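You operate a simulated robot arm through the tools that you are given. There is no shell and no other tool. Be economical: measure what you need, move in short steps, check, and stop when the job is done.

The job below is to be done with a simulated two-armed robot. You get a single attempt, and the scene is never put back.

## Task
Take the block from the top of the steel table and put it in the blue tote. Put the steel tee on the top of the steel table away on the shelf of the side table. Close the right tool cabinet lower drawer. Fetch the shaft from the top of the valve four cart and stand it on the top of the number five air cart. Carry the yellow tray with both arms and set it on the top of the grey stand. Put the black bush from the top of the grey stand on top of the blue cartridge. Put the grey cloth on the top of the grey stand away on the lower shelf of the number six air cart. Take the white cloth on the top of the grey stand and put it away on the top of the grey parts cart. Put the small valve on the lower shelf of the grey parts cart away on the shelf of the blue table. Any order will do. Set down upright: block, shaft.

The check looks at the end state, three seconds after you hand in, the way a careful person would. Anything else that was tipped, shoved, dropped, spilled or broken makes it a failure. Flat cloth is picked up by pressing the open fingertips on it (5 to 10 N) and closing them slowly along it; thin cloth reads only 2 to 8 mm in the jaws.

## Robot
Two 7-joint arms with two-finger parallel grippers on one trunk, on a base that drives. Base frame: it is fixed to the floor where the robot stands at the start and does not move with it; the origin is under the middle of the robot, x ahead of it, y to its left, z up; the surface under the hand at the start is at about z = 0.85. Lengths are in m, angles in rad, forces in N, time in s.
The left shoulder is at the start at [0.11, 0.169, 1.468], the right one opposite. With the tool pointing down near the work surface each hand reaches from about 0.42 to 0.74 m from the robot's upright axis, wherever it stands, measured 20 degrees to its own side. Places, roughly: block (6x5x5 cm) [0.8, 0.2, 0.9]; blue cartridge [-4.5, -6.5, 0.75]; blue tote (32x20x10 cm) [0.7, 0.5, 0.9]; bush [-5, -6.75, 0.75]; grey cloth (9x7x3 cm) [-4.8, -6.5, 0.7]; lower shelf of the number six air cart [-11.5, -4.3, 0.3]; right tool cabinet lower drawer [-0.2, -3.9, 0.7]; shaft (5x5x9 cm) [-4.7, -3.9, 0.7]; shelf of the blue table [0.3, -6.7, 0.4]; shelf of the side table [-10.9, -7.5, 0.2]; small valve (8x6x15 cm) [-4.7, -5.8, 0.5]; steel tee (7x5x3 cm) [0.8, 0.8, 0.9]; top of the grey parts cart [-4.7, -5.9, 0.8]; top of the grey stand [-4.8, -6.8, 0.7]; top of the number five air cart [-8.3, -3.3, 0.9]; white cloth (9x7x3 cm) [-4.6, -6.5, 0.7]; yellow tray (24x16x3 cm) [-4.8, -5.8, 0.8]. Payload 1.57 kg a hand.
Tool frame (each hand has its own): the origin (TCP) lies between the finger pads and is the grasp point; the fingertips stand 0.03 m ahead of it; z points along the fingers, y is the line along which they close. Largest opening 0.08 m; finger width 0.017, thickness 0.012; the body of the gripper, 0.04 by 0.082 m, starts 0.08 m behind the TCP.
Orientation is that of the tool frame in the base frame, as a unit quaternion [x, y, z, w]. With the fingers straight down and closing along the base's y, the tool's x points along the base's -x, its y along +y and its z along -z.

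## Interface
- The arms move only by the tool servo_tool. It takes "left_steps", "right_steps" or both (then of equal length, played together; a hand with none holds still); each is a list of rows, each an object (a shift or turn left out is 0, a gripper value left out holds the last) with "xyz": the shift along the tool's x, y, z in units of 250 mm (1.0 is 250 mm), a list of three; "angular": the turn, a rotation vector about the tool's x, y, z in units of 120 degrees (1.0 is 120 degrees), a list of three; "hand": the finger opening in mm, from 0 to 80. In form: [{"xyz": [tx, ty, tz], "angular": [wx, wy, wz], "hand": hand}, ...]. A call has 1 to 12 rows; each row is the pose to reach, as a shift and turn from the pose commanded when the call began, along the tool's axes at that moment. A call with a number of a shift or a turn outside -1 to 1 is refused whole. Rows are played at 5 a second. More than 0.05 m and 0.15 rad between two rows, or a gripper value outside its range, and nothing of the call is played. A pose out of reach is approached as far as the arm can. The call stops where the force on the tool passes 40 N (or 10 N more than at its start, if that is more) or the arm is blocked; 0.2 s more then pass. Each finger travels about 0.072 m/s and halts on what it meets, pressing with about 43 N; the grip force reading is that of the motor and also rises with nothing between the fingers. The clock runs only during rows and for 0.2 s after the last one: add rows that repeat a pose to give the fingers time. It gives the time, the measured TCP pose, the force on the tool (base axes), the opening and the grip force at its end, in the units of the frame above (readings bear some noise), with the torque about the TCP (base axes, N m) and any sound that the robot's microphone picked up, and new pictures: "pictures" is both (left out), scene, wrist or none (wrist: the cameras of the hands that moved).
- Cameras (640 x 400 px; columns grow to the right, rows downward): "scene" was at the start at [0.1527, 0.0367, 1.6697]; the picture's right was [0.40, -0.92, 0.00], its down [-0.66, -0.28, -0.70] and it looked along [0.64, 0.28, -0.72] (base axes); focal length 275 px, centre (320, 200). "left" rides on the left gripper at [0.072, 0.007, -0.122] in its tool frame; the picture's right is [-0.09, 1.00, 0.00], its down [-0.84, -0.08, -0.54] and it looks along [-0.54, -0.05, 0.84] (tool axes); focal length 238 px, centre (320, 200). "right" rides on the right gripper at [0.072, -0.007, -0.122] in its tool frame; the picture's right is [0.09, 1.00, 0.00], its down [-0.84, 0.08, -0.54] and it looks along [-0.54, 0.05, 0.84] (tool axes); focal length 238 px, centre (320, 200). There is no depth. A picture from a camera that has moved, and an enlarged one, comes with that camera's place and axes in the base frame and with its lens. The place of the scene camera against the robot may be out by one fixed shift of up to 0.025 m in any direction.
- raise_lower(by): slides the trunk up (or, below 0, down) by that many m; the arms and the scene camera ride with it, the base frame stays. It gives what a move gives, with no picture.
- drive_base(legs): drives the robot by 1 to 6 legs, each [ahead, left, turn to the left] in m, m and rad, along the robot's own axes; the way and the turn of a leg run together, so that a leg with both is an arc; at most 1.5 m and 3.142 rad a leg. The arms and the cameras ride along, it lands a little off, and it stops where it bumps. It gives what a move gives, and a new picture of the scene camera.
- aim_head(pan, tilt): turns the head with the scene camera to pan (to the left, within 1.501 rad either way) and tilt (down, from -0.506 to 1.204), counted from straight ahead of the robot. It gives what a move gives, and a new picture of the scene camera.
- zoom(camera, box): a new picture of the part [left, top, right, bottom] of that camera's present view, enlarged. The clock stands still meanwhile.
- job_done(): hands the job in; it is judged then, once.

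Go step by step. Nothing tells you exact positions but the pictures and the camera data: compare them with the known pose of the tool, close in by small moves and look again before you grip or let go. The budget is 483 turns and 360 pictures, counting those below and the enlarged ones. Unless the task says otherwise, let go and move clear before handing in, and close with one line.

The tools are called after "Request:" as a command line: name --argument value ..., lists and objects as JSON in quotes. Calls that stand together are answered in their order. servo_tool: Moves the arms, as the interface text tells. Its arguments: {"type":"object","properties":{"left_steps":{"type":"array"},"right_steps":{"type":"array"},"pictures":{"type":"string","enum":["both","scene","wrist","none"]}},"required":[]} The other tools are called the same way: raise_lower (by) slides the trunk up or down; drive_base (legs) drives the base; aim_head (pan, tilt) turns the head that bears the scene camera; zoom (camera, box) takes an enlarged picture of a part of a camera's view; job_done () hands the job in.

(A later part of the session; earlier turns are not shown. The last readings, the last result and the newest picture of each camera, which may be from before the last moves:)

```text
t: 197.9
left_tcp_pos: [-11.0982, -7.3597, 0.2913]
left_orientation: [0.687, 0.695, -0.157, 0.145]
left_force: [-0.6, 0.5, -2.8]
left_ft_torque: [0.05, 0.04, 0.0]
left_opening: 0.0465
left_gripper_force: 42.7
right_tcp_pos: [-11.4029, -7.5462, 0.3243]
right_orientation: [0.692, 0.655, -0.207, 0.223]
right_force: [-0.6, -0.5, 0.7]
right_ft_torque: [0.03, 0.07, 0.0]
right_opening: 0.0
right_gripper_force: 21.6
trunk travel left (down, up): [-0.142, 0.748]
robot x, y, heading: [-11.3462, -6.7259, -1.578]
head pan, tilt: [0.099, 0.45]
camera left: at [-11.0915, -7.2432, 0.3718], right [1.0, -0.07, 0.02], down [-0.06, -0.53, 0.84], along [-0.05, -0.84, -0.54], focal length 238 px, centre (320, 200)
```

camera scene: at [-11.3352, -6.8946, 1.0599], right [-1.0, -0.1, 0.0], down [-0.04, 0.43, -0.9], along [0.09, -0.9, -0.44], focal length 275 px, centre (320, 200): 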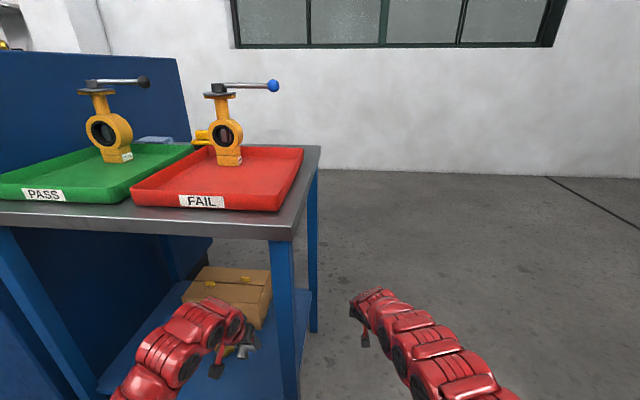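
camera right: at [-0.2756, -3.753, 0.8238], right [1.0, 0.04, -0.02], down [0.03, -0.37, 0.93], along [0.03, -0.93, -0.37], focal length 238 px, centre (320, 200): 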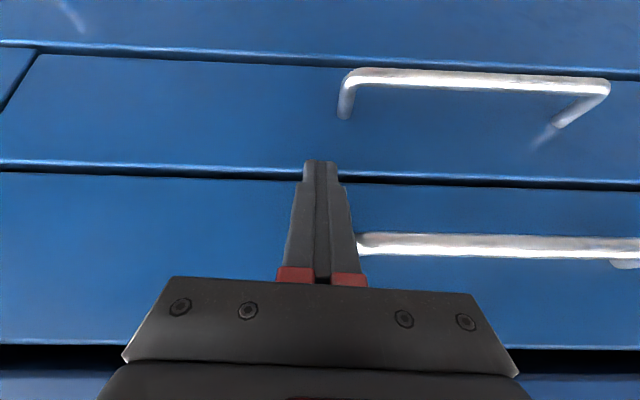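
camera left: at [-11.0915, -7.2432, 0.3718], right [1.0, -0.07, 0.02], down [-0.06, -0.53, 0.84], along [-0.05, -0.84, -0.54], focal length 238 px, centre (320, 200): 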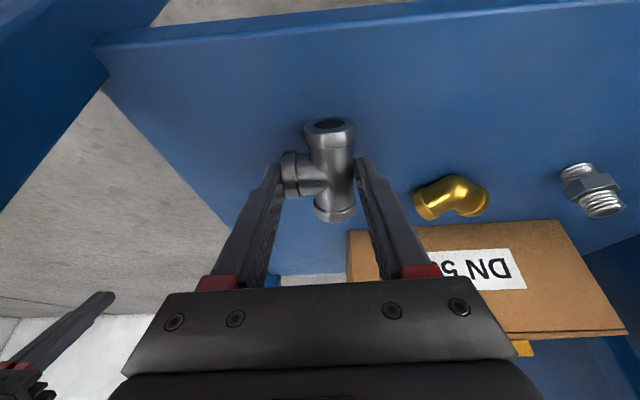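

Request:
servo_tool --left_steps '[{"xyz": [0.005, 0, 0.009]}, {"xyz": [0.009, 0, 0.018]}, {"xyz": [0.013, 0, 0.027]}, {"xyz": [0.017, 0, 0.036]}, {"xyz": [0.021, 0, 0.045]}, {"xyz": [0.026, 0, 0.054]}, {"xyz": [0.03, 0, 0.063]}, {"xyz": [0.03, 0, 0.063]}]' --pictures "wrist"

```text
t: 199.7
left_tcp_pos: [-11.0977, -7.361, 0.2785]
left_orientation: [0.687, 0.694, -0.159, 0.149]
left_force: [0.5, -9.5, 29.8]
left_ft_torque: [0.19, -0.4, -0.09]
left_opening: 0.0467
left_gripper_force: 42.9
right_tcp_pos: [-11.4045, -7.5458, 0.3262]
right_orientation: [0.692, 0.654, -0.208, 0.225]
right_force: [0.2, -0.3, -0.4]
right_ft_torque: [0.03, 0.0, 0.01]
right_opening: 0.0003
right_gripper_force: 22.0
trunk travel left (down, up): [-0.142, 0.748]
robot x, y, heading: [-11.3415, -6.7295, -1.576]
head pan, tilt: [0.099, 0.45]
camera left: at [-11.0923, -7.2432, 0.3568], right [1.0, -0.07, 0.02], down [-0.06, -0.53, 0.85], along [-0.05, -0.85, -0.53], focal length 238 px, centre (320, 200)
```

left: 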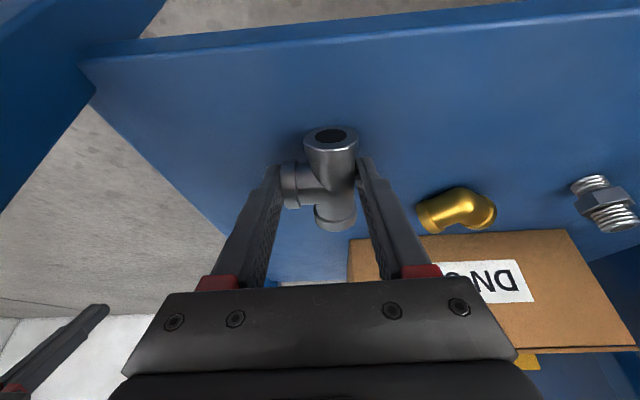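

Touching. Ease off slightly, then open slowly so the tee settles.

Request:
servo_tool --left_steps '[{"xyz": [-0.004, 0, -0.008]}, {"xyz": [-0.004, 0, -0.008], "hand": 49}, {"xyz": [-0.004, 0, -0.008], "hand": 51}, {"xyz": [-0.004, 0, -0.008], "hand": 56}, {"xyz": [-0.004, 0, -0.008], "hand": 66}, {"xyz": [-0.004, 0, -0.008], "hand": 72}, {"xyz": [-0.004, 0, -0.008], "hand": 72}]' --pictures "wrist"

```text
t: 201.3
left_tcp_pos: [-11.0979, -7.3599, 0.2753]
left_orientation: [0.687, 0.695, -0.158, 0.146]
left_force: [-0.3, 0.3, 0.2]
left_ft_torque: [-0.01, 0.01, 0.0]
left_opening: 0.0722
left_gripper_force: 0.1
right_tcp_pos: [-11.4037, -7.5461, 0.3251]
right_orientation: [0.693, 0.654, -0.208, 0.223]
right_force: [0.1, 0.6, -0.6]
right_ft_torque: [0.02, 0.0, 0.02]
right_opening: 0.0
right_gripper_force: 21.5
trunk travel left (down, up): [-0.142, 0.748]
robot x, y, heading: [-11.3414, -6.7217, -1.577]
head pan, tilt: [0.099, 0.45]
camera left: at [-11.0919, -7.2431, 0.3571], right [1.0, -0.07, 0.02], down [-0.06, -0.53, 0.84], along [-0.05, -0.84, -0.54], focal length 238 px, centre (320, 200)
```

left: 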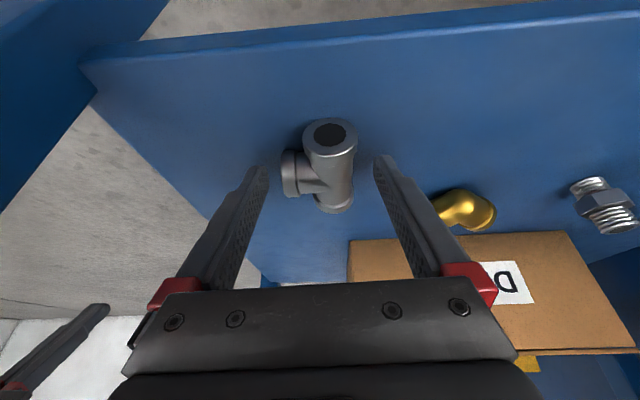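

The tee rests flat on the shelf. Raise the hand and back out.

Request:
servo_tool --left_steps '[{"xyz": [-0.035, 0, -0.075]}, {"xyz": [-0.07, 0, -0.15]}, {"xyz": [-0.105, 0, -0.225]}, {"xyz": [-0.14, 0, -0.3]}, {"xyz": [-0.17, 0, -0.365]}, {"xyz": [-0.17, 0, -0.365]}]' --pictures "wrist"

Request:
drive_base --legs '[[-0.8, 0, 0]]'

Request:
raise_lower --by 0.4

Request:
raise_lower --by 0.3

```text
t: 202.7
left_tcp_pos: [-11.0977, -7.3607, 0.3777]
left_orientation: [0.686, 0.695, -0.157, 0.146]
left_force: [1.4, 0.4, 0.4]
left_ft_torque: [-0.02, 0.03, 0.01]
left_opening: 0.0719
left_gripper_force: 0.1
right_tcp_pos: [-11.4031, -7.5472, 0.3253]
right_orientation: [0.693, 0.653, -0.208, 0.223]
right_force: [1.0, 0.3, -0.2]
right_ft_torque: [-0.01, 0.01, -0.04]
right_opening: 0.0
right_gripper_force: 21.3
trunk travel left (down, up): [-0.142, 0.748]
robot x, y, heading: [-11.343, -6.7281, -1.576]
head pan, tilt: [0.099, 0.45]
camera left: at [-11.0907, -7.2437, 0.4577], right [1.0, -0.07, 0.02], down [-0.06, -0.53, 0.84], along [-0.05, -0.84, -0.54], focal length 238 px, centre (320, 200)
```

left: 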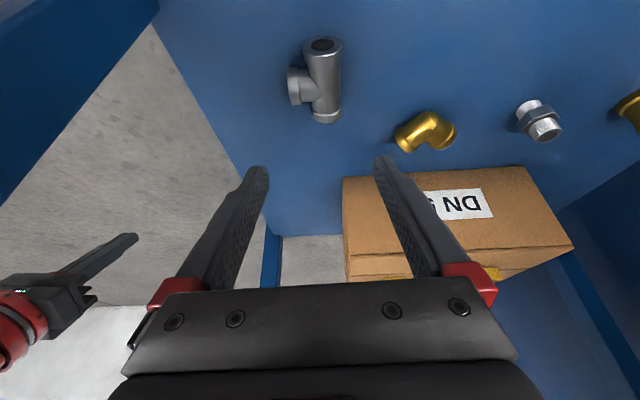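

```text
t: 207.0
left_tcp_pos: [-11.0926, -6.5673, 0.3776]
left_orientation: [0.685, 0.696, -0.157, 0.147]
left_force: [0.5, -0.3, -0.2]
left_ft_torque: [0.01, 0.02, 0.0]
left_opening: 0.0718
left_gripper_force: 0.0
right_tcp_pos: [-11.3994, -6.7564, 0.3241]
right_orientation: [0.692, 0.655, -0.206, 0.223]
right_force: [-0.2, -1.2, 0.1]
right_ft_torque: [0.03, 0.0, -0.01]
right_opening: 0.0002
right_gripper_force: 21.8
trunk travel left (down, up): [-0.142, 0.748]
robot x, y, heading: [-11.3413, -5.935, -1.564]
head pan, tilt: [0.099, 0.45]
camera scene: at [-11.3333, -6.1028, 1.0601], right [-0.99, -0.1, 0.0], down [-0.04, 0.43, -0.9], along [0.09, -0.9, -0.44], focal length 275 px, centre (320, 200)
```

scene: 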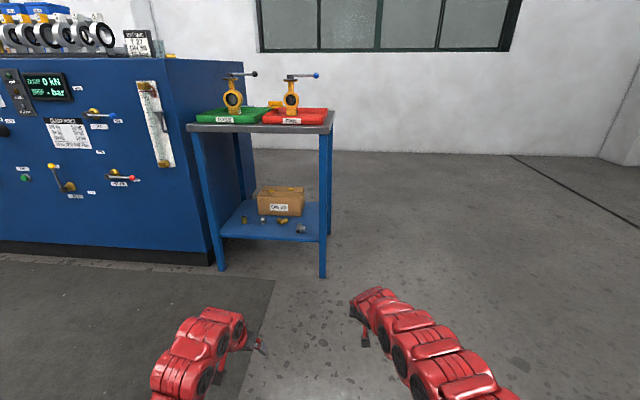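

```text
t: 210.8
left_tcp_pos: [-11.0939, -6.568, 0.7765]
left_orientation: [0.685, 0.696, -0.157, 0.147]
left_force: [-0.1, 1.2, -0.3]
left_ft_torque: [0.0, -0.01, 0.02]
left_opening: 0.0718
left_gripper_force: 0.1
right_tcp_pos: [-11.3989, -6.756, 0.7238]
right_orientation: [0.692, 0.655, -0.207, 0.223]
right_force: [0.4, 0.2, -0.1]
right_ft_torque: [-0.02, -0.05, -0.01]
right_opening: 0.0
right_gripper_force: 20.6
trunk travel left (down, up): [-0.542, 0.348]
robot x, y, heading: [-11.3414, -5.9357, -1.571]
head pan, tilt: [0.099, 0.45]
```

```text
t: 213.8
left_tcp_pos: [-11.0931, -6.5683, 1.0769]
left_orientation: [0.684, 0.697, -0.157, 0.147]
left_force: [-0.2, 0.1, 0.3]
left_ft_torque: [-0.01, 0.0, -0.04]
left_opening: 0.0721
left_gripper_force: 0.0
right_tcp_pos: [-11.3997, -6.7568, 1.0246]
right_orientation: [0.691, 0.656, -0.206, 0.224]
right_force: [0.9, -0.6, -0.2]
right_ft_torque: [-0.01, -0.01, 0.01]
right_opening: 0.0
right_gripper_force: 21.2
trunk travel left (down, up): [-0.842, 0.048]
robot x, y, heading: [-11.341, -5.9395, -1.575]
head pan, tilt: [0.099, 0.45]
```

Tee placed. Now head east along y ≈ -5.2 toward the grey carts.

Request:
drive_base --legs '[[-0.75, 0, 0], [0, 0, 1.571], [1.5, 0, 0]]'

Request:
aim_head --pan 0 --tilt 0.3

```text
t: 228.8
left_tcp_pos: [-9.2071, -4.9063, 1.0776]
left_orientation: [-0.018, 0.976, -0.005, 0.215]
left_force: [0.1, 0.5, 0.4]
left_ft_torque: [0.0, -0.01, -0.01]
left_opening: 0.0722
left_gripper_force: 0.1
right_tcp_pos: [-9.0137, -5.2069, 1.0265]
right_orientation: [0.016, 0.952, 0.014, 0.304]
right_force: [-0.6, 0.2, 0.1]
right_ft_torque: [-0.01, -0.01, 0.0]
right_opening: 0.0
right_gripper_force: 21.6
trunk travel left (down, up): [-0.842, 0.048]
robot x, y, heading: [-9.8355, -5.1626, 0.019]
head pan, tilt: [0.099, 0.45]
camera scene: at [-9.6644, -5.1479, 1.7601], right [0.12, -0.99, 0.0], down [-0.43, -0.05, -0.9], along [0.89, 0.11, -0.44], focal length 275 px, centre (320, 200)
```

scene: 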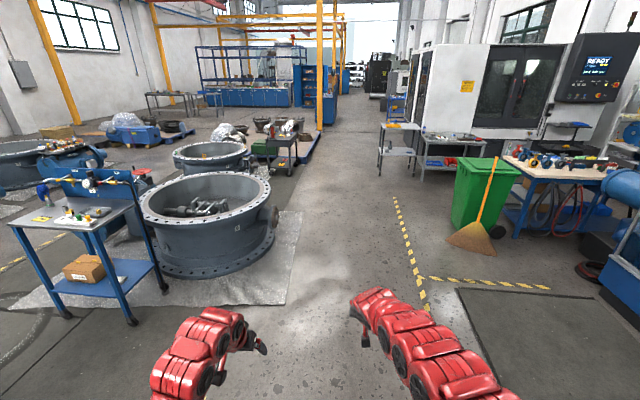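

```text
t: 229.5
left_tcp_pos: [-9.2066, -4.9043, 1.0763]
left_orientation: [-0.018, 0.976, -0.004, 0.215]
left_force: [0.0, -0.3, -0.1]
left_ft_torque: [-0.04, -0.02, 0.0]
left_opening: 0.0721
left_gripper_force: 0.0
right_tcp_pos: [-9.0128, -5.2071, 1.025]
right_orientation: [0.016, 0.952, 0.015, 0.304]
right_force: [-0.5, 0.9, 0.2]
right_ft_torque: [0.0, 0.0, -0.02]
right_opening: 0.0
right_gripper_force: 21.6
trunk travel left (down, up): [-0.842, 0.048]
robot x, y, heading: [-9.837, -5.1603, 0.016]
head pan, tilt: [0.0, 0.3]
camera scene: at [-9.6618, -5.157, 1.7739], right [0.02, -1.0, 0.0], down [-0.3, -0.01, -0.95], along [0.95, 0.02, -0.3], focal length 275 px, centre (320, 200)
```

scene: 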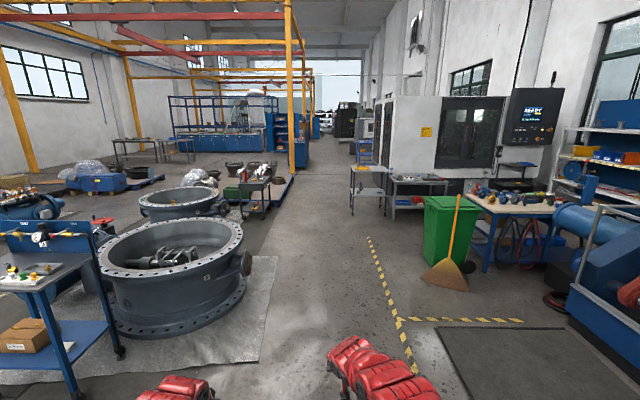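

Clear view: valve four cart ahead left, grey parts cart and stand ahead right. Drive on to x ≈ -6.

Request:
drive_base --legs '[[1.5, 0.1, 0], [1.5, 0.1, 0], [1.0, 0, 0]]'

Request:
aim_head --pan -0.7 --tilt 0.6

Request:
aim_head --pan 0.7 --tilt 0.6

```text
refused: leg 1 is longer than a leg can be; nothing moved
```

```text
t: 230.6
left_tcp_pos: [-9.2064, -4.9052, 1.0766]
left_orientation: [-0.019, 0.977, -0.004, 0.215]
left_force: [-0.5, -0.1, 1.1]
left_ft_torque: [0.0, 0.0, 0.01]
left_opening: 0.0721
left_gripper_force: 0.0
right_tcp_pos: [-9.013, -5.2086, 1.0238]
right_orientation: [0.016, 0.952, 0.015, 0.305]
right_force: [0.6, 0.3, 0.0]
right_ft_torque: [-0.01, 0.01, 0.02]
right_opening: 0.0001
right_gripper_force: 21.5
trunk travel left (down, up): [-0.842, 0.048]
robot x, y, heading: [-9.8329, -5.1682, 0.017]
head pan, tilt: [-0.7, 0.6]
camera scene: at [-9.6866, -5.2144, 1.7465], right [-0.63, -0.78, 0.0], down [-0.44, 0.35, -0.83], along [0.64, -0.52, -0.56], focal length 275 px, centre (320, 200)
```

scene: 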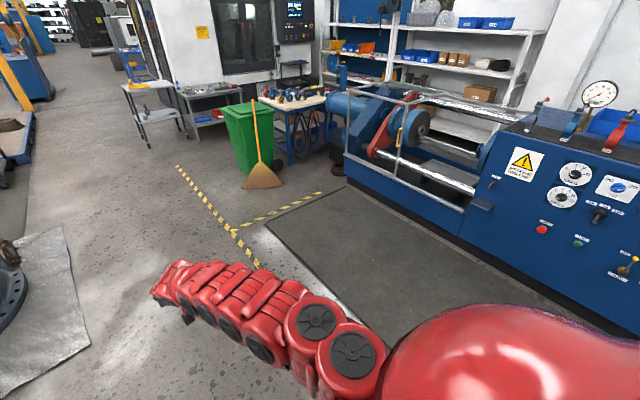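

```text
t: 232.1
left_tcp_pos: [-9.2064, -4.9059, 1.0768]
left_orientation: [-0.018, 0.977, -0.004, 0.214]
left_force: [-0.8, -0.4, -0.9]
left_ft_torque: [-0.01, -0.01, -0.01]
left_opening: 0.0718
left_gripper_force: 0.1
right_tcp_pos: [-9.0127, -5.207, 1.0242]
right_orientation: [0.016, 0.952, 0.015, 0.304]
right_force: [-0.3, 0.0, 0.7]
right_ft_torque: [0.0, 0.05, 0.0]
right_opening: 0.0
right_gripper_force: 21.5
trunk travel left (down, up): [-0.842, 0.048]
robot x, y, heading: [-9.8373, -5.1634, 0.017]
head pan, tilt: [0.7, 0.6]
camera scene: at [-9.6889, -5.1007, 1.7465], right [0.66, -0.75, 0.0], down [-0.43, -0.37, -0.82], along [0.62, 0.54, -0.57], focal length 275 px, centre (320, 200)
```

scene: 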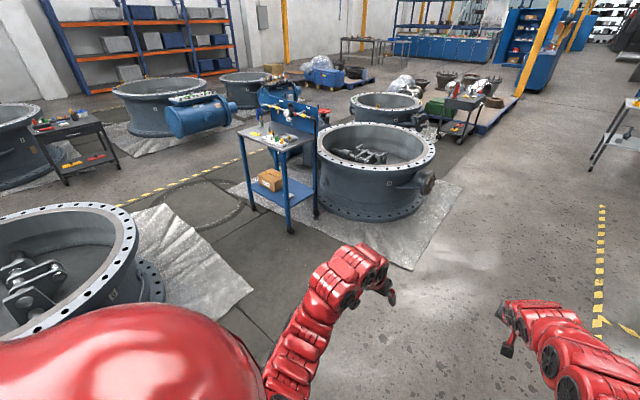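

Request:
drive_base --legs '[[1.45, 0.1, 0], [1.45, 0.1, 0], [1.0, 0, 0]]'

Request:
aim_head --pan -0.6 --tilt 0.5

Request:
aim_head --pan 0.7 --tilt 0.6

```text
t: 251.0
left_tcp_pos: [-5.3055, -4.5977, 1.0772]
left_orientation: [-0.025, 0.976, -0.004, 0.214]
left_force: [0.3, -0.9, 0.0]
left_ft_torque: [0.04, -0.01, -0.02]
left_opening: 0.0719
left_gripper_force: 0.1
right_tcp_pos: [-5.1076, -4.8952, 1.0247]
right_orientation: [0.01, 0.952, 0.017, 0.305]
right_force: [-0.6, -0.3, -0.4]
right_ft_torque: [-0.01, -0.02, 0.02]
right_opening: 0.0002
right_gripper_force: 21.5
trunk travel left (down, up): [-0.842, 0.048]
robot x, y, heading: [-5.9277, -4.8667, 0.036]
head pan, tilt: [0.7, 0.6]
camera scene: at [-5.7849, -4.8, 1.7465], right [0.67, -0.74, 0.0], down [-0.42, -0.38, -0.83], along [0.61, 0.55, -0.56], focal length 275 px, centre (320, 200)
```

scene: 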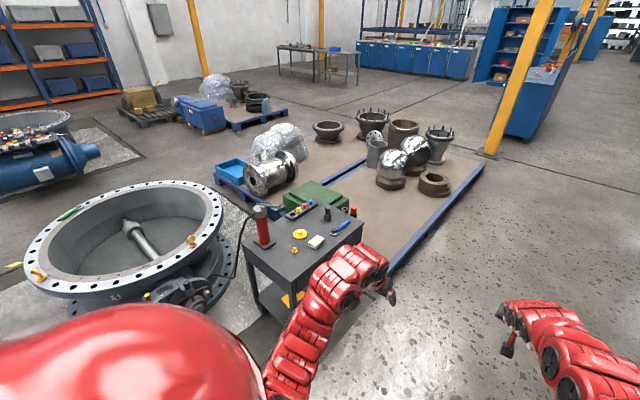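

```text
t: 252.4
left_tcp_pos: [-5.306, -4.5965, 1.0772]
left_orientation: [-0.026, 0.976, -0.004, 0.215]
left_force: [0.2, -0.2, 0.1]
left_ft_torque: [0.03, -0.01, 0.03]
left_opening: 0.0722
left_gripper_force: 0.0
right_tcp_pos: [-5.1067, -4.896, 1.0251]
right_orientation: [0.008, 0.952, 0.017, 0.305]
right_force: [0.2, 0.4, -0.3]
right_ft_torque: [0.03, 0.0, -0.01]
right_opening: 0.0
right_gripper_force: 21.6
trunk travel left (down, up): [-0.842, 0.048]
robot x, y, heading: [-5.9267, -4.8649, 0.037]
head pan, tilt: [-0.6, 0.499]
camera scene: at [-5.7732, -4.9079, 1.7556], right [-0.53, -0.85, 0.0], down [-0.4, 0.26, -0.88], along [0.74, -0.47, -0.48], focal length 275 px, centre (320, 200)
```

scene: 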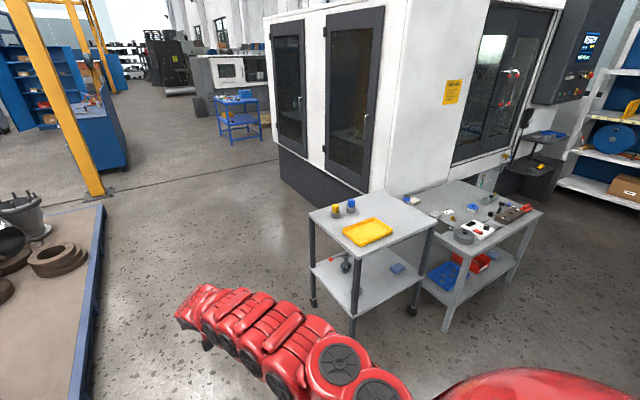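

```text
t: 253.9
left_tcp_pos: [-5.3056, -4.5964, 1.0775]
left_orientation: [-0.026, 0.976, -0.003, 0.215]
left_force: [-0.5, -0.1, 0.5]
left_ft_torque: [-0.04, -0.01, 0.0]
left_opening: 0.0719
left_gripper_force: 0.1
right_tcp_pos: [-5.1072, -4.8955, 1.0235]
right_orientation: [0.01, 0.953, 0.017, 0.304]
right_force: [-0.5, 0.1, 0.1]
right_ft_torque: [0.02, 0.03, -0.03]
right_opening: 0.0001
right_gripper_force: 20.9
trunk travel left (down, up): [-0.842, 0.048]
robot x, y, heading: [-5.9259, -4.8667, 0.035]
head pan, tilt: [0.7, 0.6]
camera scene: at [-5.7845, -4.8, 1.7465], right [0.67, -0.74, 0.0], down [-0.42, -0.38, -0.82], along [0.61, 0.55, -0.57], focal length 275 px, centre (320, 200)
```

scene: 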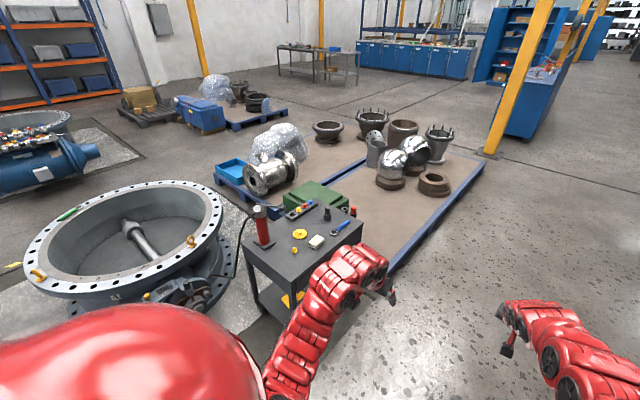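

Request:
zoom --camera "scene" --box '[220, 180, 380, 280]'

Request:
aim_head --pan -0.75 --tilt 0.6

Request:
zoom --camera "scene" --box '[230, 110, 470, 260]'

```text
4.00 times, centred on (300, 230) of scene
camera zoom: at [-5.7845, -4.8, 1.7465], right [0.67, -0.74, 0.0], down [-0.42, -0.38, -0.82], along [0.61, 0.55, -0.57], focal length 1100 px, centre (400, 80)
```

zoom: 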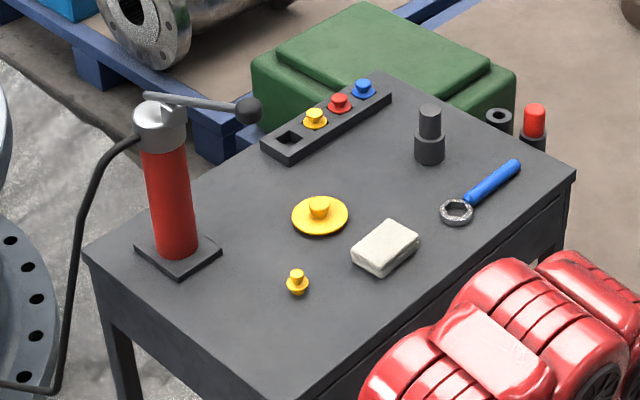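

```text
t: 255.5
left_tcp_pos: [-5.3048, -4.5963, 1.0762]
left_orientation: [-0.026, 0.976, -0.004, 0.215]
left_force: [0.0, -0.5, -0.5]
left_ft_torque: [0.02, -0.01, -0.01]
left_opening: 0.072
left_gripper_force: 0.0
right_tcp_pos: [-5.1072, -4.8963, 1.0244]
right_orientation: [0.008, 0.952, 0.018, 0.304]
right_force: [-0.7, 0.9, -0.5]
right_ft_torque: [0.01, 0.01, 0.02]
right_opening: 0.0004
right_gripper_force: 21.1
trunk travel left (down, up): [-0.842, 0.048]
robot x, y, heading: [-5.9269, -4.8681, 0.039]
head pan, tilt: [-0.75, 0.6]
camera scene: at [-5.7832, -4.9172, 1.7465], right [-0.65, -0.76, 0.0], down [-0.43, 0.37, -0.82], along [0.62, -0.54, -0.57], focal length 275 px, centre (320, 200)
```

scene: 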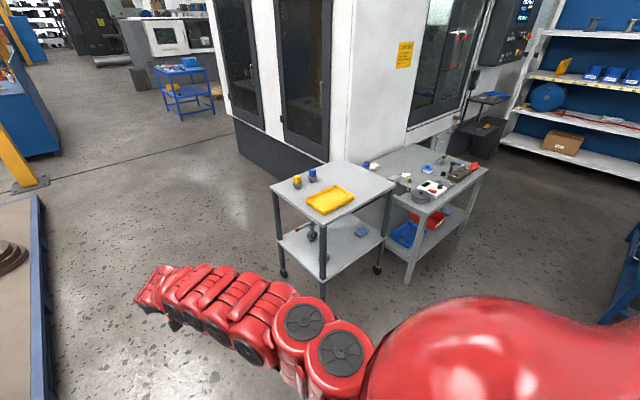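

```text
2.67 times, centred on (350, 185) of scene
camera zoom: at [-5.7832, -4.9172, 1.7465], right [-0.65, -0.76, 0.0], down [-0.43, 0.37, -0.82], along [0.62, -0.54, -0.57], focal length 734 px, centre (240, 240)
```

zoom: 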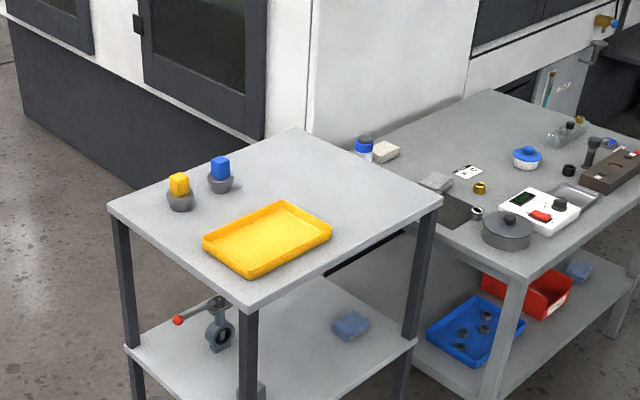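

I can see the shaft (stepped black cylinder) near (-4.78, -3.97) on the valve four cart, and the parts cart and stand to the south. First set both hands upright and spread them apart.

Request:
servo_tool --left_steps '[{"xyz": [0.07, 0.05, -0.03], "angular": [0, 0.03, 0]}, {"xyz": [0.14, 0.1, -0.06], "angular": [0, 0.06, 0]}, {"xyz": [0.21, 0.15, -0.09], "angular": [0, 0.1, 0]}, {"xyz": [0.28, 0.2, -0.12], "angular": [0, 0.14, 0]}, {"xyz": [0.35, 0.25, -0.15], "angular": [0, 0.18, 0]}, {"xyz": [0.4, 0.3, -0.19], "angular": [0, 0.21, 0]}, {"xyz": [0.4, 0.3, -0.19], "angular": [0, 0.21, 0]}, {"xyz": [0.4, 0.3, -0.19], "angular": [0, 0.21, 0]}]' --right_steps '[{"xyz": [0.1, -0.12, -0.08], "angular": [0, 0.05, 0], "hand": 40}, {"xyz": [0.2, -0.25, -0.15], "angular": [0, 0.1, 0], "hand": 80}, {"xyz": [0.3, -0.37, -0.22], "angular": [0, 0.15, 0]}, {"xyz": [0.4, -0.5, -0.3], "angular": [0, 0.2, 0]}, {"xyz": [0.5, -0.62, -0.37], "angular": [0, 0.25, 0]}, {"xyz": [0.6, -0.75, -0.43], "angular": [0, 0.295, 0]}, {"xyz": [0.65, -0.85, -0.464], "angular": [0, 0.295, 0]}, {"xyz": [0.65, -0.85, -0.464], "angular": [0, 0.295, 0]}]' --pictures "none"

```text
t: 257.3
left_tcp_pos: [-5.4094, -4.546, 1.0476]
left_orientation: [-0.026, 0.999, -0.008, 0.022]
left_force: [0.2, -0.3, 1.1]
left_ft_torque: [0.0, 0.02, 0.0]
left_opening: 0.0721
left_gripper_force: 0.1
left hand out of reach, approached as far as the arm can: row 5, 6, 7, 8
right_tcp_pos: [-5.2887, -5.1233, 1.014]
right_orientation: [0.008, 1.0, 0.01, 0.009]
right_force: [0.3, -0.2, 0.0]
right_ft_torque: [0.03, -0.02, -0.02]
right_opening: 0.0801
right_gripper_force: 0.1
right hand out of reach, approached as far as the arm can: row 4, 5, 6, 7, 8
trunk travel left (down, up): [-0.842, 0.048]
robot x, y, heading: [-5.9316, -4.8646, 0.04]
head pan, tilt: [-0.75, 0.6]
```

Request:
drive_base --legs '[[0.86, -0.17, 0], [0, 0, 1.531]]'

Request:
aim_head --pan -0.1 --tilt 0.75

```text
t: 265.6
left_tcp_pos: [-5.3762, -4.4767, 1.0463]
left_orientation: [0.713, -0.701, -0.009, -0.022]
left_force: [0.4, -0.3, -0.1]
left_ft_torque: [-0.01, 0.01, 0.02]
left_opening: 0.0722
left_gripper_force: 0.1
right_tcp_pos: [-4.7946, -4.3759, 1.0142]
right_orientation: [-0.689, 0.724, 0.012, -0.001]
right_force: [-0.5, 0.2, 1.0]
right_ft_torque: [-0.01, -0.03, 0.02]
right_opening: 0.0799
right_gripper_force: 0.2
trunk travel left (down, up): [-0.842, 0.048]
robot x, y, heading: [-5.0709, -5.0084, 1.578]
head pan, tilt: [-0.75, 0.6]
camera scene: at [-5.0135, -4.8567, 1.7465], right [0.73, -0.68, 0.0], down [-0.38, -0.41, -0.82], along [0.56, 0.61, -0.57], focal length 275 px, centre (320, 200)
```

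scene: 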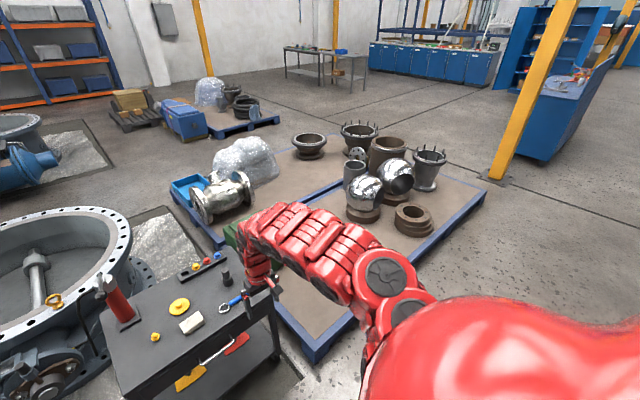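

```text
t: 266.6
left_tcp_pos: [-5.3762, -4.476, 1.0464]
left_orientation: [0.713, -0.701, -0.008, -0.022]
left_force: [0.1, -0.9, -0.1]
left_ft_torque: [0.0, -0.02, -0.03]
left_opening: 0.0717
left_gripper_force: 0.1
right_tcp_pos: [-4.7941, -4.3744, 1.0138]
right_orientation: [-0.69, 0.724, 0.012, -0.001]
right_force: [-0.2, -0.4, 0.1]
right_ft_torque: [0.0, -0.03, 0.0]
right_opening: 0.08
right_gripper_force: 0.0
trunk travel left (down, up): [-0.842, 0.048]
robot x, y, heading: [-5.0738, -5.0081, 1.576]
head pan, tilt: [-0.099, 0.75]
camera scene: at [-5.0655, -4.8391, 1.7336], right [1.0, -0.1, 0.0], down [-0.07, -0.68, -0.73], along [0.07, 0.73, -0.68], focal length 275 px, centre (320, 200)
```

scene: 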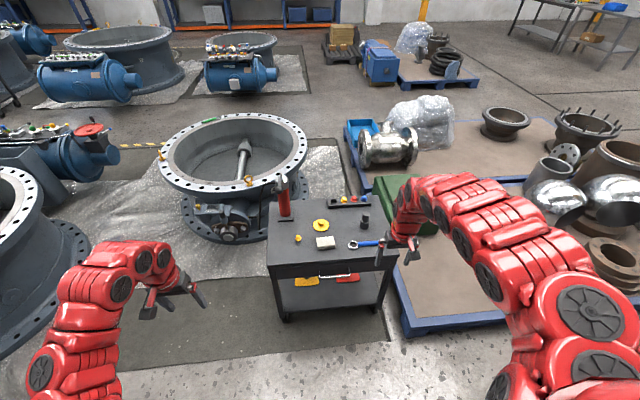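

Shaft at about (-4.76, -3.95). Drive ahead to bring the right hand over it.

Request:
drive_base --legs '[[0.36, -0.03, 0]]'

Request:
zoom --camera "right" --box '[0, 0, 640, 400]'

```text
t: 269.0
left_tcp_pos: [-5.3464, -4.1135, 1.0472]
left_orientation: [0.712, -0.701, -0.009, -0.022]
left_force: [-0.9, 0.3, -0.8]
left_ft_torque: [-0.02, 0.01, -0.01]
left_opening: 0.0718
left_gripper_force: 0.1
right_tcp_pos: [-4.7634, -4.0144, 1.0141]
right_orientation: [-0.689, 0.725, 0.012, -0.001]
right_force: [-0.5, 0.6, 0.0]
right_ft_torque: [-0.01, 0.0, -0.02]
right_opening: 0.08
right_gripper_force: 0.1
trunk travel left (down, up): [-0.842, 0.048]
robot x, y, heading: [-5.0389, -4.6396, 1.575]
head pan, tilt: [-0.099, 0.75]
camera scene: at [-5.0365, -4.4768, 1.7338], right [1.0, -0.1, 0.0], down [-0.07, -0.68, -0.73], along [0.07, 0.73, -0.68], focal length 275 px, centre (320, 200)
```

scene: 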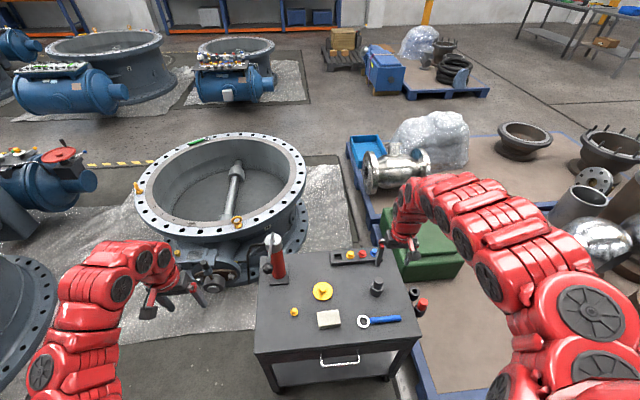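

```text
1.00 times, centred on (320, 200) of right (not enlarged: the box is as wide or as high as the picture)
camera zoom: at [-4.7583, -4.088, 1.1359], right [-1.0, -0.04, 0.02], down [-0.02, 0.83, 0.56], along [-0.04, 0.56, -0.83], focal length 238 px, centre (320, 200)
```

zoom: 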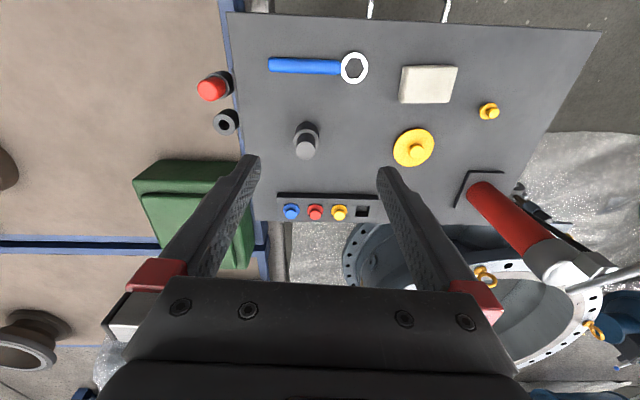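

Request:
servo_tool --right_steps '[{"xyz": [-0.14, -0.04, 0]}, {"xyz": [-0.272, -0.073, 0.05]}, {"xyz": [-0.272, -0.073, 0.2]}, {"xyz": [-0.272, -0.073, 0.35]}, {"xyz": [-0.272, -0.073, 0.5]}, {"xyz": [-0.272, -0.073, 0.55]}, {"xyz": [-0.272, -0.073, 0.55]}]' --pictures "wrist"

```text
t: 270.6
left_tcp_pos: [-5.3459, -4.1111, 1.0451]
left_orientation: [0.712, -0.701, -0.009, -0.022]
left_force: [-1.1, -0.4, -0.4]
left_ft_torque: [-0.02, -0.02, 0.01]
left_opening: 0.0719
left_gripper_force: 0.0
right_tcp_pos: [-4.7639, -3.9786, 0.8979]
right_orientation: [-0.689, 0.724, 0.012, -0.001]
right_force: [-0.1, 0.3, -0.3]
right_ft_torque: [0.01, -0.01, 0.01]
right_opening: 0.08
right_gripper_force: 0.1
right hand out of reach, approached as far as the arm can: row 3, 4, 5, 6, 7
trunk travel left (down, up): [-0.842, 0.048]
robot x, y, heading: [-5.0403, -4.6438, 1.572]
head pan, tilt: [-0.099, 0.75]
camera right: at [-4.7581, -4.054, 1.0195], right [-1.0, -0.04, 0.02], down [-0.03, 0.83, 0.56], along [-0.04, 0.56, -0.83], focal length 238 px, centre (320, 200)
```

right: 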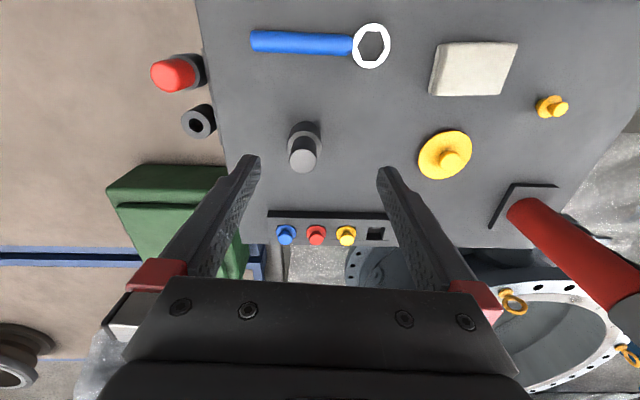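

The arm is short of reach; lower the trunk a bit so it has slack, then re-centre.

Request:
raise_lower --by -0.06

Request:
drive_base --legs '[[0.05, -0.03, 0]]'

Request:
zoom --camera "right" --box '[0, 0, 640, 400]'

```text
t: 271.6
left_tcp_pos: [-5.3463, -4.112, 0.9856]
left_orientation: [0.712, -0.701, -0.008, -0.023]
left_force: [-0.2, -0.3, -0.5]
left_ft_torque: [0.01, 0.01, 0.03]
left_opening: 0.072
left_gripper_force: 0.0
right_tcp_pos: [-4.7631, -3.9797, 0.8372]
right_orientation: [-0.688, 0.726, 0.013, -0.001]
right_force: [-0.2, -0.8, -0.9]
right_ft_torque: [0.02, -0.01, -0.03]
right_opening: 0.08
right_gripper_force: 0.0
trunk travel left (down, up): [-0.782, 0.108]
robot x, y, heading: [-5.045, -4.644, 1.572]
head pan, tilt: [-0.099, 0.75]
```

```text
t: 272.6
left_tcp_pos: [-5.3175, -4.064, 0.9862]
left_orientation: [0.712, -0.702, -0.009, -0.022]
left_force: [-0.2, -0.2, -0.2]
left_ft_torque: [0.0, 0.0, 0.03]
left_opening: 0.072
left_gripper_force: 0.1
right_tcp_pos: [-4.7337, -3.9307, 0.8374]
right_orientation: [-0.688, 0.726, 0.013, -0.001]
right_force: [0.6, -0.1, 0.6]
right_ft_torque: [-0.01, 0.0, 0.0]
right_opening: 0.08
right_gripper_force: 0.2
trunk travel left (down, up): [-0.782, 0.108]
robot x, y, heading: [-5.0116, -4.5935, 1.57]
head pan, tilt: [-0.099, 0.75]
camera scene: at [-5.0078, -4.428, 1.6739], right [1.0, -0.1, 0.0], down [-0.07, -0.68, -0.73], along [0.07, 0.73, -0.68], focal length 275 px, centre (320, 200)
```

scene: 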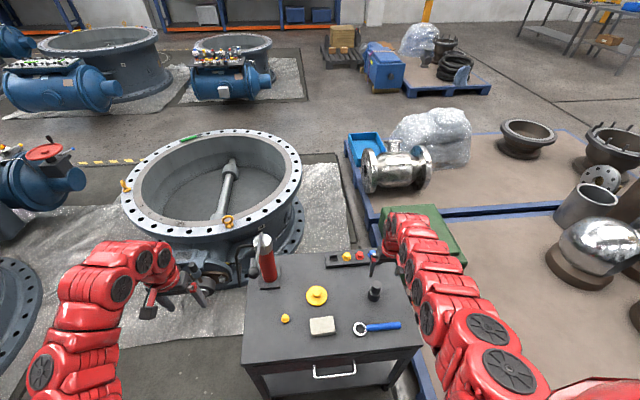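

```text
1.00 times, centred on (320, 200) of right (not enlarged: the box is as wide or as high as the picture)
camera zoom: at [-4.7283, -4.0059, 0.9603], right [-1.0, -0.04, 0.02], down [-0.02, 0.83, 0.56], along [-0.04, 0.56, -0.83], focal length 238 px, centre (320, 200)
```

zoom: 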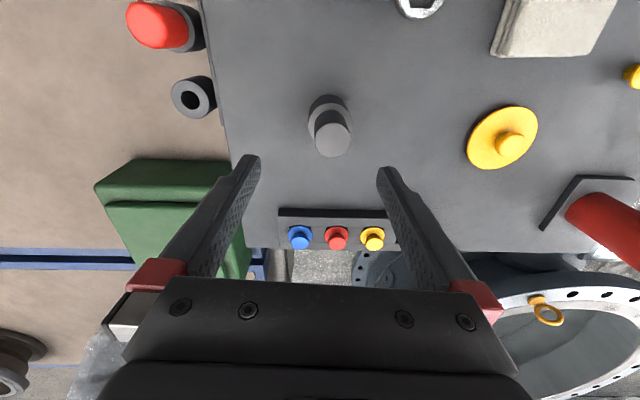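

Request:
servo_tool --right_steps '[{"xyz": [0.05, 0.03, -0.08]}, {"xyz": [0.05, 0.03, -0.08]}]' --pictures "none"

```text
t: 273.1
left_tcp_pos: [-5.3186, -4.0626, 0.9856]
left_orientation: [0.712, -0.701, -0.008, -0.021]
left_force: [0.1, -0.4, -1.3]
left_ft_torque: [-0.01, 0.04, 0.02]
left_opening: 0.072
left_gripper_force: 0.0
right_tcp_pos: [-4.7417, -3.9415, 0.8576]
right_orientation: [-0.689, 0.725, 0.011, -0.001]
right_force: [0.4, -0.4, -0.3]
right_ft_torque: [0.03, -0.01, 0.01]
right_opening: 0.0801
right_gripper_force: 0.0
trunk travel left (down, up): [-0.782, 0.108]
robot x, y, heading: [-5.0137, -4.5956, 1.576]
head pan, tilt: [-0.099, 0.75]
```

Request:
servo_tool --right_steps '[{"xyz": [0.016, 0.012, 0.12]}, {"xyz": [0.016, 0.012, 0.2]}, {"xyz": [0.016, 0.012, 0.26]}, {"xyz": [0.016, 0.012, 0.31]}, {"xyz": [0.016, 0.012, 0.31]}]' --pictures "wrist"

```text
t: 274.4
left_tcp_pos: [-5.3171, -4.0627, 0.9869]
left_orientation: [0.713, -0.701, -0.009, -0.022]
left_force: [0.0, -0.1, -0.7]
left_ft_torque: [-0.01, -0.01, 0.03]
left_opening: 0.0721
left_gripper_force: 0.0
right_tcp_pos: [-4.7468, -3.9482, 0.7915]
right_orientation: [-0.689, 0.725, 0.012, -0.001]
right_force: [-0.8, 0.2, 0.0]
right_ft_torque: [0.02, -0.02, -0.01]
right_opening: 0.0797
right_gripper_force: 0.1
right hand out of reach, approached as far as the arm can: row 3, 4, 5
trunk travel left (down, up): [-0.782, 0.108]
robot x, y, heading: [-5.0134, -4.594, 1.568]
head pan, tilt: [-0.099, 0.75]
camera right: at [-4.7407, -4.0231, 0.914], right [-1.0, -0.04, 0.02], down [-0.02, 0.83, 0.56], along [-0.04, 0.56, -0.83], focal length 238 px, centre (320, 200)
```

right: 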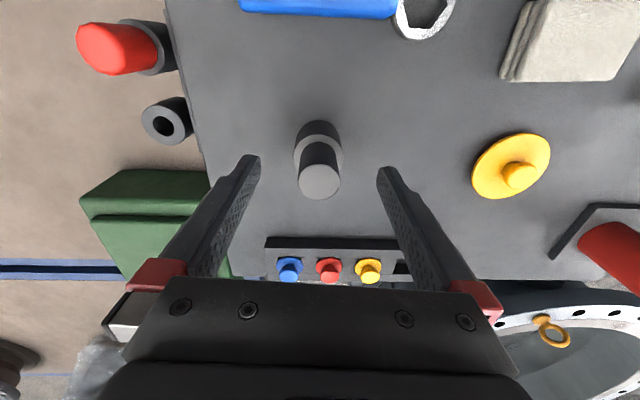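

The neck sits between the fingers with ~3 cm overlap. Close on it.

Request:
servo_tool --right_steps '[{"hand": 50}, {"hand": 30}, {"hand": 15}, {"hand": 15}, {"hand": 15}]' --pictures "wrist"

```text
t: 275.6
left_tcp_pos: [-5.3164, -4.0633, 0.9864]
left_orientation: [0.712, -0.702, -0.009, -0.022]
left_force: [-1.2, -0.3, 0.0]
left_ft_torque: [0.01, 0.03, 0.0]
left_opening: 0.0719
left_gripper_force: 0.1
right_tcp_pos: [-4.746, -3.9478, 0.7923]
right_orientation: [-0.689, 0.725, 0.013, -0.002]
right_force: [0.4, 0.7, 0.5]
right_ft_torque: [0.01, -0.01, 0.02]
right_opening: 0.015
right_gripper_force: 0.1
trunk travel left (down, up): [-0.782, 0.108]
robot x, y, heading: [-5.0141, -4.5941, 1.573]
head pan, tilt: [-0.099, 0.75]
camera right: at [-4.7406, -4.0234, 0.9141], right [-1.0, -0.04, 0.02], down [-0.02, 0.83, 0.56], along [-0.04, 0.56, -0.83], focal length 238 px, centre (320, 200)
```

right: 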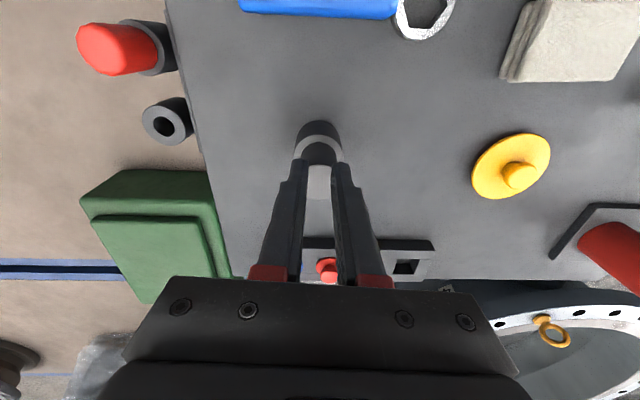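

The fingers closed above the neck: the shaft is lower than I took it (top ≈ 0.72). Reopen, shift 2.5 cm forward, then lower the trunk.

Request:
servo_tool --right_steps '[{"hand": 50, "xyz": [0, 0, -0.04]}, {"hand": 80, "xyz": [-0.05, 0.01, -0.08]}, {"hand": 80, "xyz": [-0.1, 0.012, -0.08]}, {"hand": 80, "xyz": [-0.1, 0.012, -0.08]}]' --pictures "none"

Request:
raise_lower --by -0.08

Request:
zoom --camera "right" --box '[0, 0, 640, 400]'

```text
t: 276.6
left_tcp_pos: [-5.3171, -4.0625, 0.9861]
left_orientation: [0.713, -0.701, -0.008, -0.022]
left_force: [-0.9, 0.2, -0.2]
left_ft_torque: [0.01, -0.04, 0.01]
left_opening: 0.0721
left_gripper_force: 0.0
right_tcp_pos: [-4.7485, -3.9376, 0.8132]
right_orientation: [-0.688, 0.726, 0.012, 0.0]
right_force: [0.0, 0.0, 0.2]
right_ft_torque: [0.01, -0.01, -0.01]
right_opening: 0.0802
right_gripper_force: 0.1
right hand out of reach, approached as far as the arm can: row 3, 4
trunk travel left (down, up): [-0.782, 0.108]
robot x, y, heading: [-5.0091, -4.5968, 1.575]
head pan, tilt: [-0.099, 0.75]
```

```text
t: 277.7
left_tcp_pos: [-5.317, -4.0633, 0.9059]
left_orientation: [0.712, -0.702, -0.009, -0.021]
left_force: [-0.5, 0.1, 0.5]
left_ft_torque: [0.01, 0.02, -0.01]
left_opening: 0.0722
left_gripper_force: 0.0
right_tcp_pos: [-4.7466, -3.9361, 0.7326]
right_orientation: [-0.688, 0.725, 0.012, -0.002]
right_force: [-0.7, -0.5, -0.1]
right_ft_torque: [-0.02, 0.01, -0.02]
right_opening: 0.0798
right_gripper_force: 0.1
trunk travel left (down, up): [-0.702, 0.188]
robot x, y, heading: [-5.0175, -4.5917, 1.575]
head pan, tilt: [-0.099, 0.75]
```

```text
1.00 times, centred on (320, 200) of right (not enlarged: the box is as wide or as high as the picture)
camera zoom: at [-4.7422, -4.0113, 0.8548], right [-1.0, -0.04, 0.02], down [-0.02, 0.83, 0.56], along [-0.04, 0.56, -0.83], focal length 238 px, centre (320, 200)
```

zoom: 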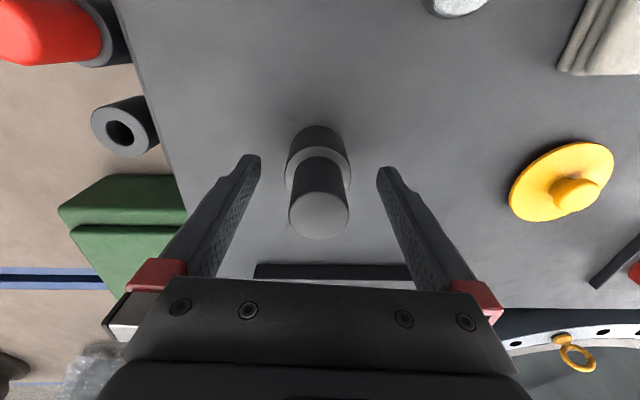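

Request:
servo_tool --right_steps '[{"hand": 60}, {"hand": 40}, {"hand": 20}, {"hand": 20}, {"hand": 20}]' --pictures "wrist"

```text
t: 278.9
left_tcp_pos: [-5.3154, -4.0626, 0.9059]
left_orientation: [0.712, -0.702, -0.009, -0.023]
left_force: [-0.2, 0.6, 0.1]
left_ft_torque: [-0.02, -0.02, -0.01]
left_opening: 0.0722
left_gripper_force: 0.1
right_tcp_pos: [-4.7465, -3.9371, 0.7332]
right_orientation: [-0.688, 0.725, 0.012, -0.001]
right_force: [3.3, 0.3, -0.7]
right_ft_torque: [-0.1, -0.27, -0.04]
right_opening: 0.0469
right_gripper_force: 42.9
trunk travel left (down, up): [-0.702, 0.188]
robot x, y, heading: [-5.0123, -4.5915, 1.575]
head pan, tilt: [-0.099, 0.75]
camera right: at [-4.7417, -4.0113, 0.8545], right [-1.0, -0.04, 0.02], down [-0.02, 0.83, 0.56], along [-0.04, 0.56, -0.83], focal length 238 px, centre (320, 200)
```

right: 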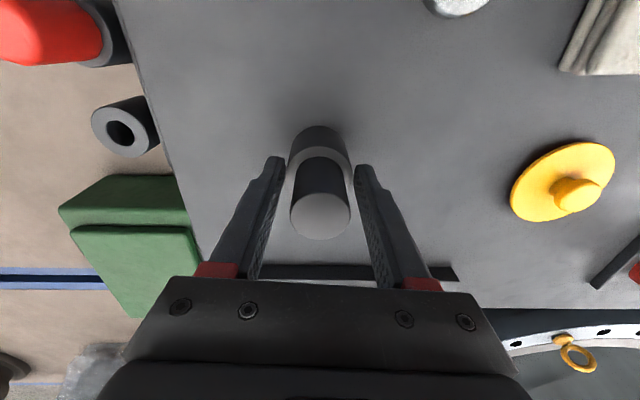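

It grips the base's upper edge (47 mm). Reopen and go 1.5 cm deeper for a firmer hold.

Request:
servo_tool --right_steps '[{"hand": 60}, {"hand": 70}, {"hand": 70}]' --pictures "none"

Request:
raise_lower --by -0.015

Request:
servo_tool --right_steps '[{"hand": 55}, {"hand": 35}, {"hand": 25}, {"hand": 25}, {"hand": 25}]' --pictures "wrist"

```text
t: 279.7
left_tcp_pos: [-5.3166, -4.0635, 0.9064]
left_orientation: [0.713, -0.701, -0.009, -0.022]
left_force: [0.0, -0.3, -0.6]
left_ft_torque: [-0.02, 0.01, 0.0]
left_opening: 0.0719
left_gripper_force: 0.2
right_tcp_pos: [-4.7482, -3.9363, 0.7326]
right_orientation: [-0.689, 0.725, 0.012, -0.002]
right_force: [-0.1, 0.2, -1.1]
right_ft_torque: [0.0, 0.0, 0.02]
right_opening: 0.0699
right_gripper_force: 0.1
trunk travel left (down, up): [-0.702, 0.188]
robot x, y, heading: [-5.0088, -4.5951, 1.571]
head pan, tilt: [-0.099, 0.75]
```

```text
t: 280.4
left_tcp_pos: [-5.3172, -4.0627, 0.8918]
left_orientation: [0.712, -0.702, -0.008, -0.022]
left_force: [0.0, 0.4, 0.4]
left_ft_torque: [0.0, 0.0, 0.01]
left_opening: 0.0722
left_gripper_force: 0.1
right_tcp_pos: [-4.7471, -3.9372, 0.7171]
right_orientation: [-0.688, 0.726, 0.013, -0.001]
right_force: [0.2, -0.2, 0.5]
right_ft_torque: [0.0, -0.02, -0.02]
right_opening: 0.0698
right_gripper_force: 0.1
trunk travel left (down, up): [-0.687, 0.203]
robot x, y, heading: [-5.0119, -4.596, 1.577]
head pan, tilt: [-0.099, 0.75]
```

```text
t: 281.6
left_tcp_pos: [-5.3164, -4.0635, 0.8915]
left_orientation: [0.713, -0.701, -0.009, -0.022]
left_force: [-0.3, 0.0, -0.8]
left_ft_torque: [-0.02, 0.0, -0.01]
left_opening: 0.0721
left_gripper_force: 0.0
right_tcp_pos: [-4.747, -3.9374, 0.7161]
right_orientation: [-0.689, 0.725, 0.013, -0.001]
right_force: [1.6, -0.5, 0.0]
right_ft_torque: [-0.04, -0.31, 0.02]
right_opening: 0.047
right_gripper_force: 42.9
trunk travel left (down, up): [-0.687, 0.203]
robot x, y, heading: [-5.0126, -4.5979, 1.577]
head pan, tilt: [-0.099, 0.75]
camera right: at [-4.7419, -4.0112, 0.8394], right [-1.0, -0.04, 0.02], down [-0.02, 0.83, 0.56], along [-0.04, 0.56, -0.83], focal length 238 px, centre (320, 200)
```

right: 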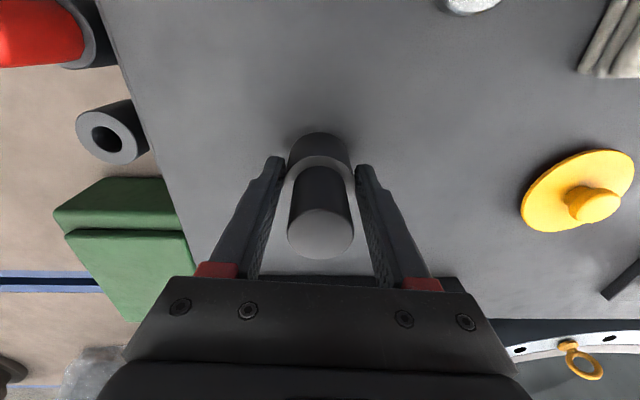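

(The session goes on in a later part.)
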